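You operate a simulated robot arm through the tools that you are given. There is no shell and no other tool. Be economical: measure what you need, move in short steps, check, and stop when the job is done.

You run a simulated robot arm. Do the job below in one go: nothing can be reset, and whatever is moved stays where it is left.

JOB
Put one of the biscuits from the dining table on the beige dish.

Only the result counts: the job must be done as asked and must still hold three seconds after the hand-in. Knocking over, shifting, dropping, spilling or breaking anything else fails it.

ROBOT AND FRAMES
A 7-joint arm with a two-finger parallel gripper, fixed in place. Base frame: the origin is at the foot of the arm, x ahead of it, y to its left, z up; the work surface is at about z = 0. Units: mm, rad, N and s.
With the tool pointing down near the work surface it reaches from about 240 to 620 mm from the base axis. Its first joint turns from -1.152 to 1.152 rad. Payload 2.6 kg.
Tool frame: the origin (TCP) lies between the finger pads and is the grasp point; the fingertips stand 30 mm ahead of it; z points along the fingers, y is the line along which they close. The gripper opens to 94 mm. The fingers are 28 mm wide and 10 mm thick; the gripper's body (50 by 96 mm) begins 55 mm behind the TCP.
Orientation is that of the tool frame in the base frame, as a unit quaternion [x, y, z, w]. With the fingers straight down and closing along the base's y, the tool's x points along the base's -x, its y along +y and its z along -z.

CONTROLS
- The arm moves only by the tool play_rows. Its argument "rows" is a list of rows, each an object (a shift or turn left out is 0, a gripper value left out holds the last) with "gripper": the gripper command, from -1 (shut) to 1 (fully open), values between in proportion; "delta_pos": the shift along the base's x, y, z in units of 50 mm (1.0 is 50 mm), a list of three; "yaw": the turn about the base's z in units of 5 degrees (1.0 is 5 degrees). In form: [{"gripper": gripper, "delta_pos": [dx, dy, dz], "yaw": yaw}, ...]. A call has 1 to 10 rows; each row shifts and turns the commanded pose from where the row before left it. A call with a number of a shift or a turn outside -1 to 1 is refused whole. Each row takes 0.2 s and may step no farther than 50 mm and 0.15 rad from the row before; otherwise, or with a gripper value out of range, the whole call is refused. Where a pose cannot be reached the arm comes as near as it can. A force on the tool above 40 N (or 10 N above the force at the start of the call, whichever is more), or a blocked arm, ends the call early, and 0.2 s more pass. The fingers move at their own pace (about 72 mm/s each) and stop on an object; they squeeze with about 33 N. The grip force told is the motor's: it shows also when the fingers shut on nothing. Time passes only in rows, and 0.2 s behind the last, so rows that do not move let the fingers close. It gives the time, the measured TCP pose, the force on the tool (base axes), the opening and the grip force at its end, in the units of the frame above (readings bear some noise), and new pictures: "show" is both (left out), scene, wrist or none.
- Cameras (640 x 400 px; columns grow to the right, rows downward): "scene" is fixed at [35, 440, 549.9]; the picture's right is [-0.74, -0.67, 0.00], its down [-0.47, 0.52, -0.72] and it looks along [0.48, -0.53, -0.69] (base axes); focal length 297 px, centre (320, 200). "wrist" rides on the gripper at [76, 14, -102] in the tool frame; the picture's right is [-0.18, 0.98, 0.00], its down [-0.75, -0.14, -0.64] and it looks along [-0.63, -0.12, 0.77] (tool axes); focal length 243 px, centre (320, 200). There is no depth. A picture from a camera that has moved, and an enlarged one, comes with that camera's place and axes in the base frame and with its lens.
- inspect(camera, box): a new picture of the part [left, top, right, bottom] of that camera's present view, enlarged. No time passes.
- hand_in(): hands the job in; it is judged then, once.

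Go step by step. Nothing tells you positions but the pictures and the camera data: compare them with the known pose of the tool, close in by small moves and look again before you grip or let go. The budget is 90 turns and 170 pictures, counting those below and the enlarged ones. Unless the task says otherwise, let go and move clear before handing in, and close with one line.

The tools are called after "Emit:" as name(argument=value, ...) on one line, values as JSON. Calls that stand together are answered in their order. play_rows: Moves the arm, as the interface text tells. Its arguments: {"type":"object","properties":{"rows":{"type":"array","items":{"type":"object","properties":{"gripper":{"type":"number"},"delta_pos":{"type":"array","items":{"type":"number"}},"yaw":{"type":"number"}}}},"show":{"type":"string","enum":["both","scene","wrist","none"]}},"required":["rows"]} The other tools are called the same way: inspect (camera, box) takes an enlarged picture of a part of a camera's view; hand_in () hands the job in.

At the start:

```text
clock: 0.0
tcp_pos: [464.2, -95.9, 238.5]
orientation: [0.0, 1.0, 0.0, 0.0]
force: [0.0, -0.5, -0.5]
opening: 93.9
grip_force: 0.1
```

scene: 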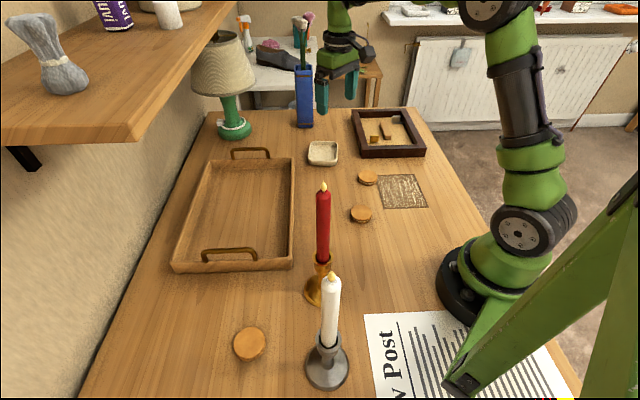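
wrist: 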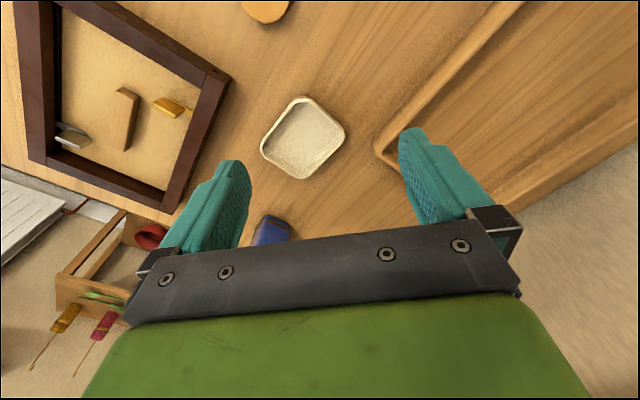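

I see three round tan discs on the table, at roughly (300,-6), (372,-132) and (260,377), and the beige dish near (548,-140). I'll enlarge them to make sure which are biscuits.

Emit:
inspect(camera="scene", box=[290, 100, 450, 240])

Emit:
inspect(camera="scene", box=[200, 300, 360, 400])

```text
2.86 times, centred on (370, 170) of scene
camera zoom: at [35.0, 440.0, 549.9], right [-0.74, -0.67, 0.0], down [-0.47, 0.52, -0.72], along [0.48, -0.53, -0.69], focal length 849 px, centre (177, 286)
```

zoom: 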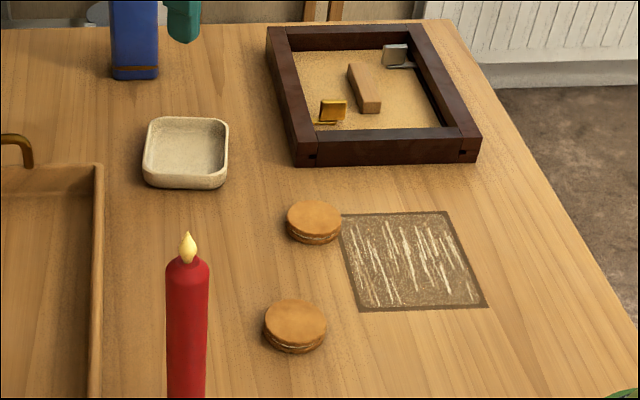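

```text
4.00 times, centred on (280, 350) of scene
camera zoom: at [35.0, 440.0, 549.9], right [-0.74, -0.67, 0.0], down [-0.47, 0.52, -0.72], along [0.48, -0.53, -0.69], focal length 1189 px, centre (480, -400)
```

zoom: 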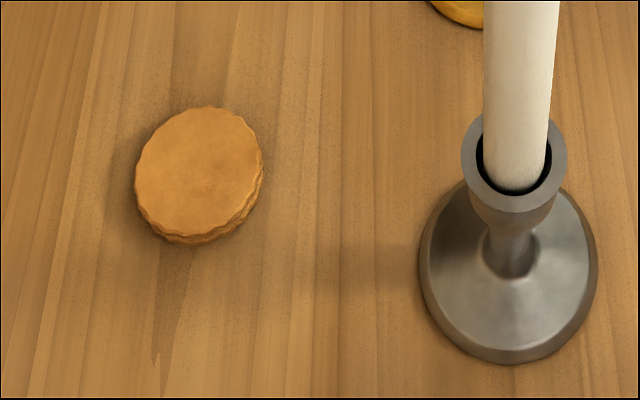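

They are all sandwich biscuits about 55 mm wide. I'll take the one near (371,-133), since it's clear of the candles, and move above it to look.

Emit:
play_rows(rows=[{"gripper": 1, "delta_pos": [-0.465, -0.185, -0.5]}, {"delta_pos": [-0.465, -0.185, -0.5]}, {"delta_pos": [-0.465, -0.185, -0.5]}, {"delta_pos": [-0.465, -0.185, -0.5]}, {}])

```text
clock: 1.2
tcp_pos: [371.7, -131.7, 140.0]
orientation: [0.0, 1.0, 0.0, 0.001]
force: [-0.3, -0.2, -0.3]
opening: 94.0
grip_force: 0.1
camera wrist: at [294.7, -117.4, 243.2], right [0.18, 0.98, 0.0], down [0.75, -0.14, 0.64], along [0.63, -0.12, -0.77], focal length 243 px, centre (320, 200)
```

scene: 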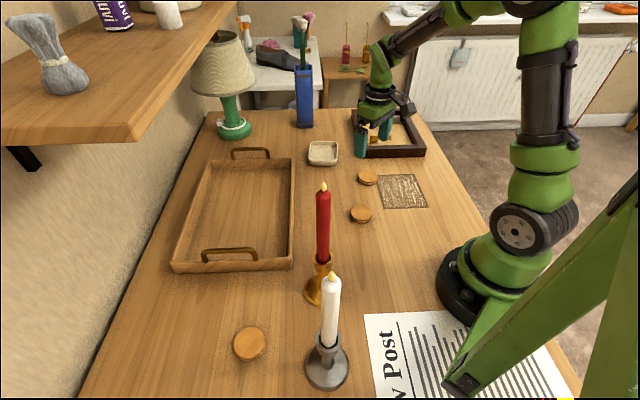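
wrist: 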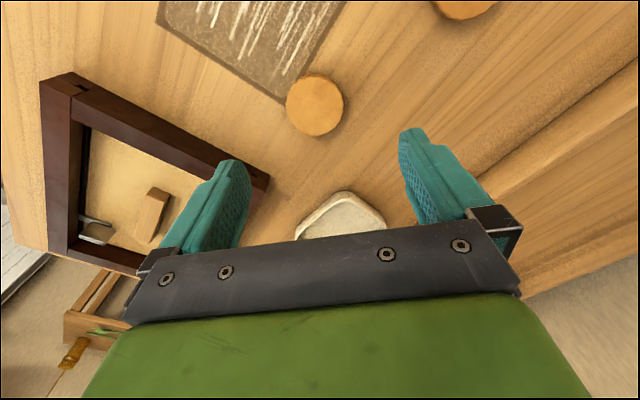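

The biscuit sits about 4 mm short and 3–4 mm right of the tool centre, at roughly (367,-136). I'll correct for that and lower partway.

Emit:
play_rows(rows=[{"gripper": 1, "delta_pos": [-0.08, -0.08, -0.5]}, {"delta_pos": [0, 0, -0.5]}, {"delta_pos": [0, 0, -0.4]}, {}])

```text
clock: 2.2
tcp_pos: [366.7, -136.3, 69.3]
orientation: [0.0, 1.0, 0.0, 0.0]
force: [0.7, 0.0, 0.2]
opening: 94.3
grip_force: 0.0
camera wrist: at [290.8, -121.8, 172.7], right [0.18, 0.98, 0.0], down [0.75, -0.14, 0.64], along [0.63, -0.12, -0.77], focal length 243 px, centre (320, 200)
```

scene: 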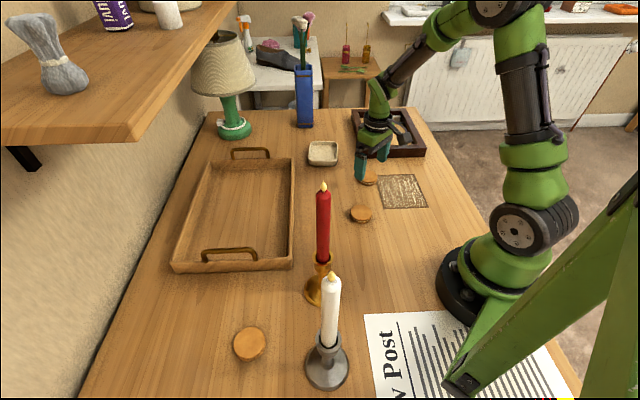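
wrist: 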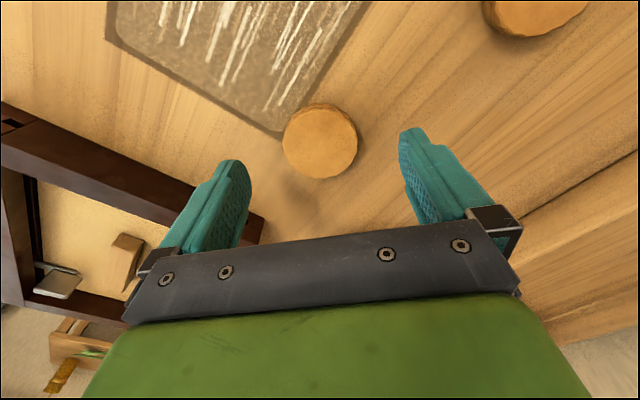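

The biscuit top is centred between the fingers, near (364,-136). I'll lower until the fingertips are about 5 mm above the table, then close.

Emit:
play_rows(rows=[{"gripper": 1, "delta_pos": [-0.05, 0, -0.35]}, {"delta_pos": [0, 0, -0.32]}, {}])

Emit:
inspect(camera="scene", box=[310, 120, 430, 220])

```text
clock: 3.0
tcp_pos: [364.4, -136.2, 35.4]
orientation: [0.001, 1.0, 0.001, 0.001]
force: [0.2, 0.8, 0.1]
opening: 94.0
grip_force: 0.1
camera wrist: at [287.8, -122.0, 139.1], right [0.19, 0.98, 0.0], down [0.75, -0.14, 0.64], along [0.63, -0.12, -0.77], focal length 243 px, centre (320, 200)
```

scene: 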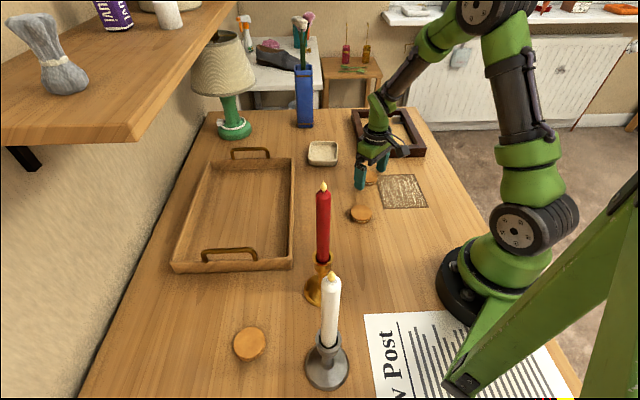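
wrist: 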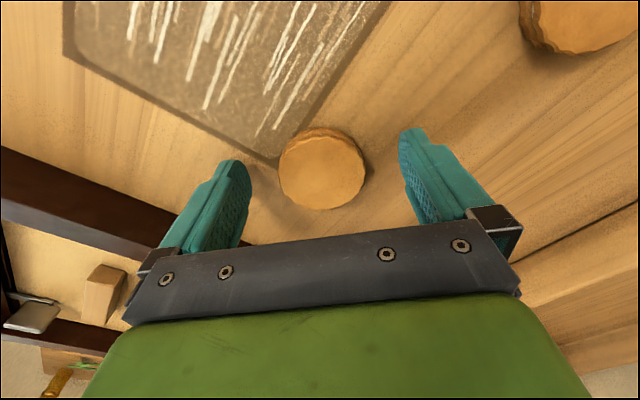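

```text
4.00 times, centred on (370, 170) of scene
camera zoom: at [35.0, 440.0, 549.9], right [-0.74, -0.67, 0.0], down [-0.47, 0.52, -0.72], along [0.48, -0.53, -0.69], focal length 1189 px, centre (120, 320)
```

zoom: 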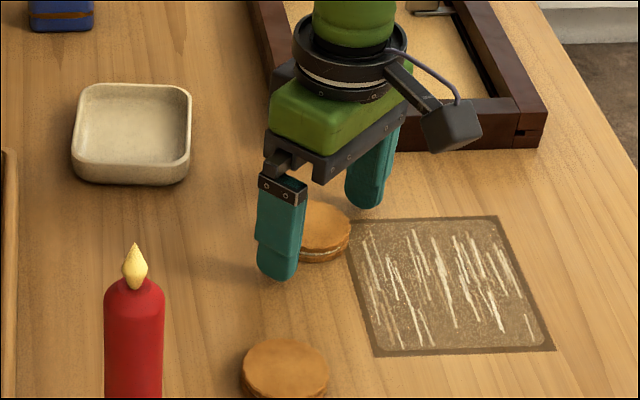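

The fingers straddle the biscuit and are centred on it. Closing now.

Emit:
play_rows(rows=[{"gripper": -1}, {"gripper": -1}, {"gripper": -1}, {"gripper": -1}])

```text
clock: 4.0
tcp_pos: [364.2, -134.9, 36.5]
orientation: [0.0, 1.0, 0.0, 0.0]
force: [-0.3, -0.1, -0.4]
opening: 51.2
grip_force: 33.6
camera wrist: at [287.9, -122.1, 139.3], right [0.18, 0.98, 0.0], down [0.75, -0.14, 0.64], along [0.63, -0.12, -0.77], focal length 243 px, centre (320, 200)
```

scene: 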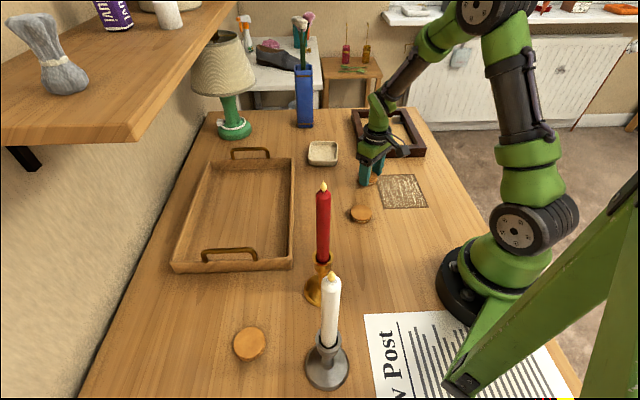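
wrist: 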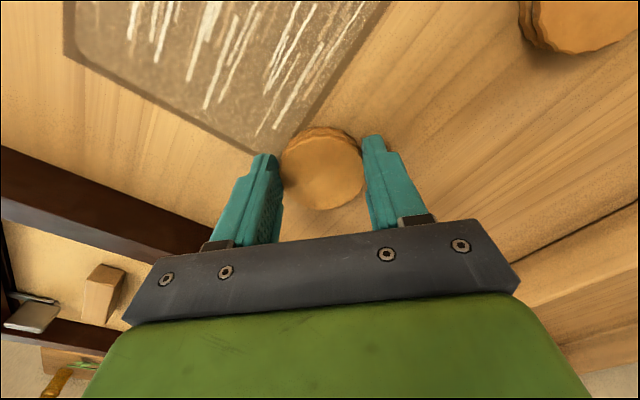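

The biscuit is held at 51 mm opening. I'll lift it and carry it toward the dish.

Emit:
play_rows(rows=[{"gripper": -1, "delta_pos": [0, 0, 0.4]}, {"delta_pos": [0, 0, 0.8]}, {"delta_pos": [0, 0, 0.8]}, {"delta_pos": [0.6, 0.03, 0]}, {"delta_pos": [0.7, 0.03, 0]}, {"delta_pos": [0.7, 0.03, 0]}, {"delta_pos": [0.7, 0, 0]}, {"delta_pos": [0.6, 0, 0]}, {}])

```text
clock: 6.0
tcp_pos: [528.6, -130.7, 135.9]
orientation: [0.0, 1.0, -0.001, -0.001]
force: [-0.4, -0.2, 0.0]
opening: 50.8
grip_force: 33.0
camera wrist: at [453.1, -116.9, 238.7], right [0.18, 0.98, 0.0], down [0.75, -0.14, 0.64], along [0.63, -0.12, -0.77], focal length 243 px, centre (320, 200)
```

scene: 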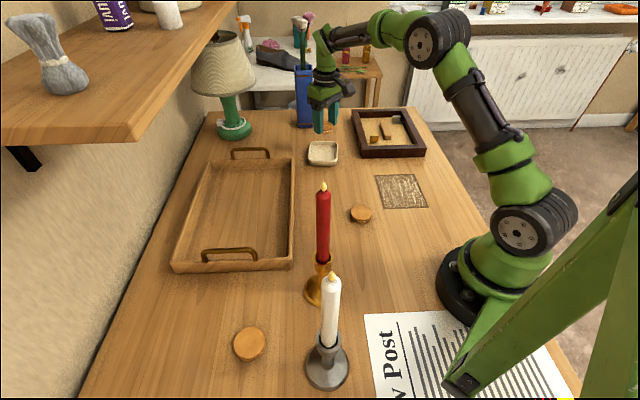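
wrist: 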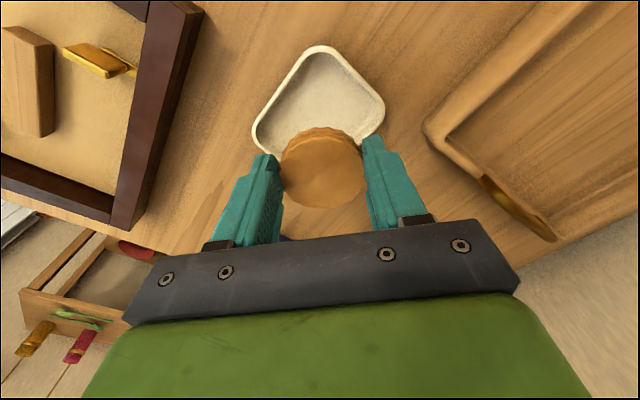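

The dish centre works out to about (536,-136), with its diagonal along the finger line. I'll nudge over it and lower partway to check.

Emit:
play_rows(rows=[{"gripper": -1, "delta_pos": [0.12, -0.11, -0.3]}, {"delta_pos": [0, 0, -0.5]}, {"delta_pos": [0, 0, -0.5]}, {}])

Emit:
inspect(camera="scene", box=[280, 90, 380, 180])

```text
clock: 7.0
tcp_pos: [536.5, -138.5, 69.9]
orientation: [-0.001, 1.0, 0.0, -0.001]
force: [0.1, 0.3, -0.6]
opening: 51.1
grip_force: 33.0
camera wrist: at [459.2, -122.8, 173.3], right [0.18, 0.98, 0.0], down [0.75, -0.14, 0.64], along [0.63, -0.12, -0.77], focal length 243 px, centre (320, 200)
```

scene: 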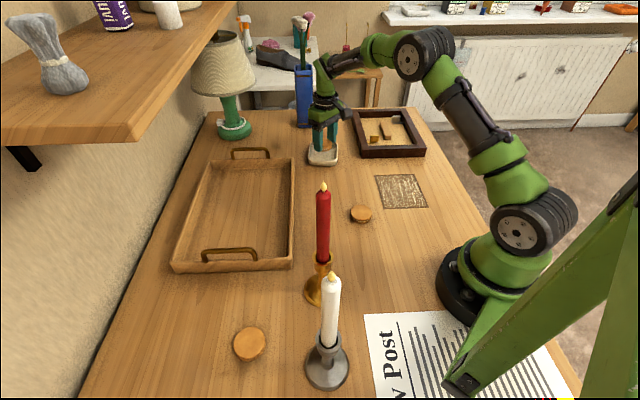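
wrist: 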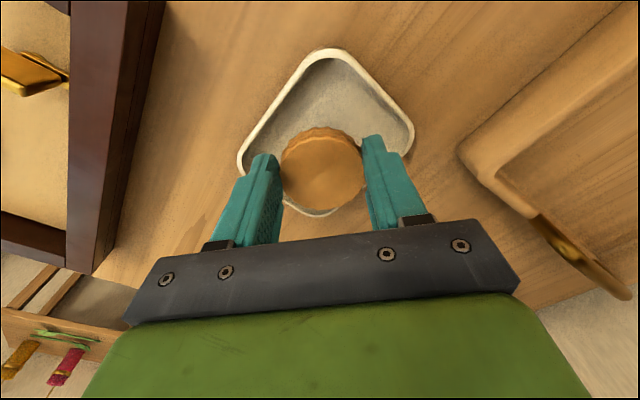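

```text
4.44 times, centred on (330, 135) of scene
camera zoom: at [35.0, 440.0, 549.9], right [-0.74, -0.67, 0.0], down [-0.47, 0.52, -0.72], along [0.48, -0.53, -0.69], focal length 1321 px, centre (276, 489)
```

zoom: 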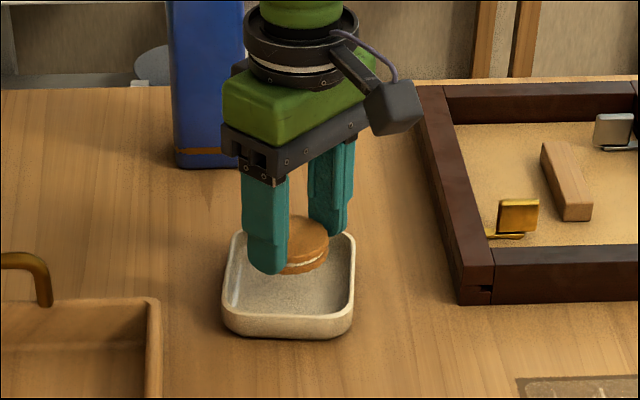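

The measured rim corners put the dish centre at about (537,-136), so the biscuit is centred over it. I'll lower it just into the dish, open only a few mm, and rise.

Emit:
play_rows(rows=[{"gripper": -1, "delta_pos": [0, 0.02, -0.2]}, {"delta_pos": [0, 0, -0.16]}, {}])

Emit:
inspect(camera="scene", box=[290, 110, 360, 175])

```text
clock: 7.8
tcp_pos: [535.6, -134.5, 50.8]
orientation: [0.0, 1.0, 0.0, 0.0]
force: [-1.4, 0.1, -0.5]
opening: 50.7
grip_force: 33.4
camera wrist: at [459.4, -121.5, 155.2], right [0.18, 0.98, 0.0], down [0.75, -0.14, 0.64], along [0.63, -0.12, -0.77], focal length 243 px, centre (320, 200)
```

scene: 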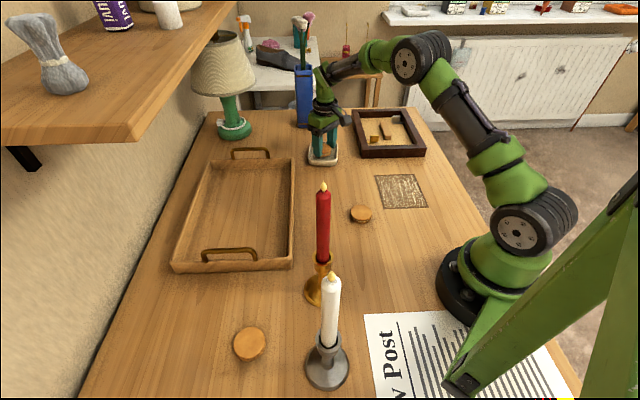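
wrist: 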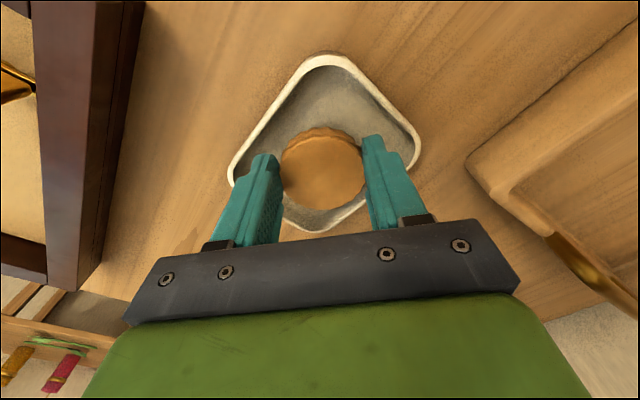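

```text
6.15 times, centred on (325, 142) of scene
camera zoom: at [35.0, 440.0, 549.9], right [-0.74, -0.67, 0.0], down [-0.47, 0.52, -0.72], along [0.48, -0.53, -0.69], focal length 1829 px, centre (289, 554)
```

zoom: 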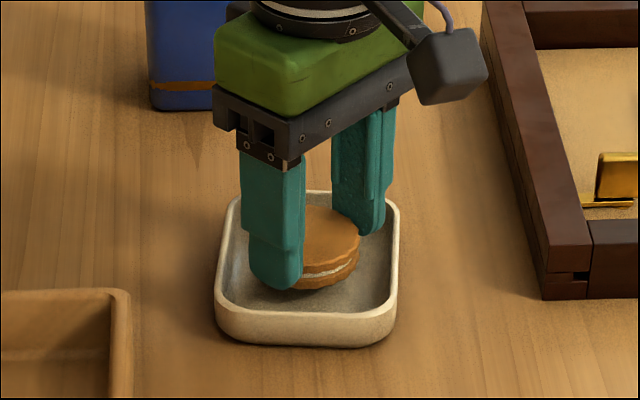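

The biscuit is centred inside the dish with clearance all round. I'll lower another 5 mm and open slightly.

Emit:
play_rows(rows=[{"gripper": -1, "delta_pos": [0, 0, -0.1]}, {"gripper": -1}, {"gripper": 0.22}, {"gripper": 0.22}, {"gripper": 0.22}])

Emit:
inspect(camera="scene", box=[290, 110, 360, 175])

```text
clock: 9.0
tcp_pos: [535.3, -135.3, 46.9]
orientation: [0.0, 1.0, 0.0, -0.001]
force: [-0.6, -0.1, -0.2]
opening: 57.2
grip_force: 0.0
camera wrist: at [459.2, -121.7, 150.4], right [0.18, 0.98, 0.0], down [0.75, -0.14, 0.64], along [0.63, -0.12, -0.77], focal length 243 px, centre (320, 200)
```

scene: 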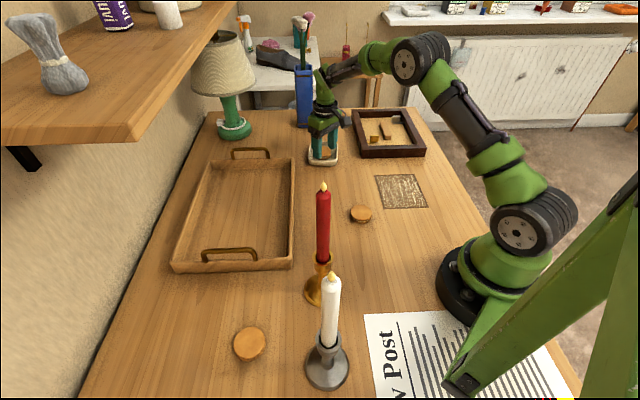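
wrist: 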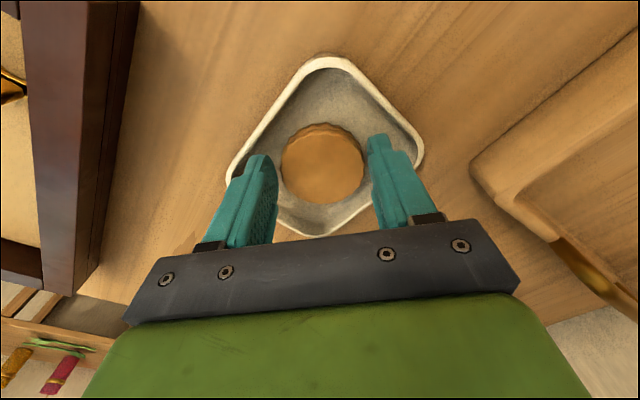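

```text
6.15 times, centred on (325, 142) of scene
camera zoom: at [35.0, 440.0, 549.9], right [-0.74, -0.67, 0.0], down [-0.47, 0.52, -0.72], along [0.48, -0.53, -0.69], focal length 1829 px, centre (289, 554)
```

zoom: 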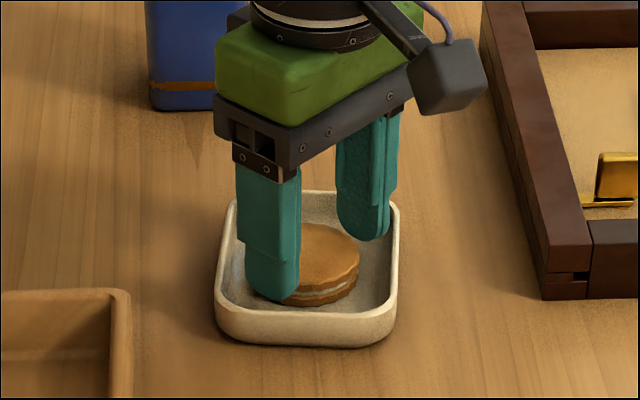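

The biscuit rests flat in the dish and the fingers are free of it. I'll rise straight up and clear.

Emit:
play_rows(rows=[{"gripper": 0.22, "delta_pos": [0, 0, 0.3]}, {"delta_pos": [0, 0, 0.6]}, {"delta_pos": [0, 0, 0.9]}, {"delta_pos": [0, 0, 0.9]}, {"delta_pos": [-0.8, 0, 0.5]}, {}])

Emit:
inspect(camera="scene", box=[270, 90, 400, 180])

```text
clock: 10.4
tcp_pos: [494.8, -136.2, 206.3]
orientation: [0.0, 1.0, 0.0, 0.0]
force: [0.9, 0.4, -0.6]
opening: 57.4
grip_force: 0.1
camera wrist: at [418.4, -121.6, 310.0], right [0.18, 0.98, 0.0], down [0.75, -0.14, 0.64], along [0.63, -0.12, -0.77], focal length 243 px, centre (320, 200)
```

scene: 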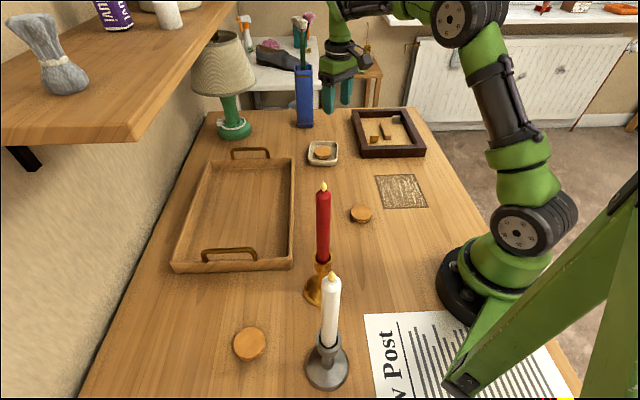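
wrist: 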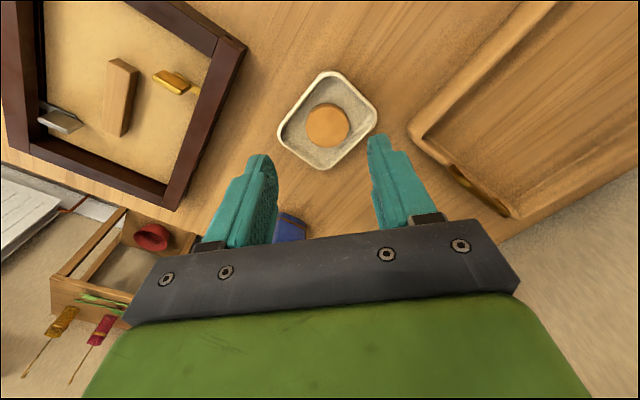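

```text
4.44 times, centred on (335, 135) of scene
camera zoom: at [35.0, 440.0, 549.9], right [-0.74, -0.67, 0.0], down [-0.47, 0.52, -0.72], along [0.48, -0.53, -0.69], focal length 1321 px, centre (253, 489)
```

zoom: 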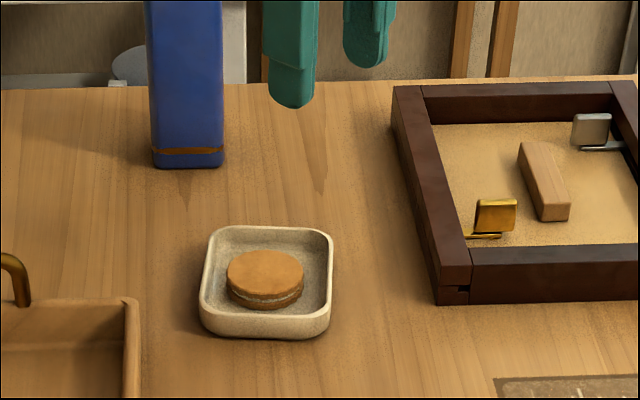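

The biscuit lies flat in the beige dish, the arm is clear, and nothing else has moved. Handing in.

Emit:
hand_in()

```text
The job is handed in.
```

One biscuit from the dining table is now lying flat in the beige dish, nothing else in the pictures moved, and the job is handed in.
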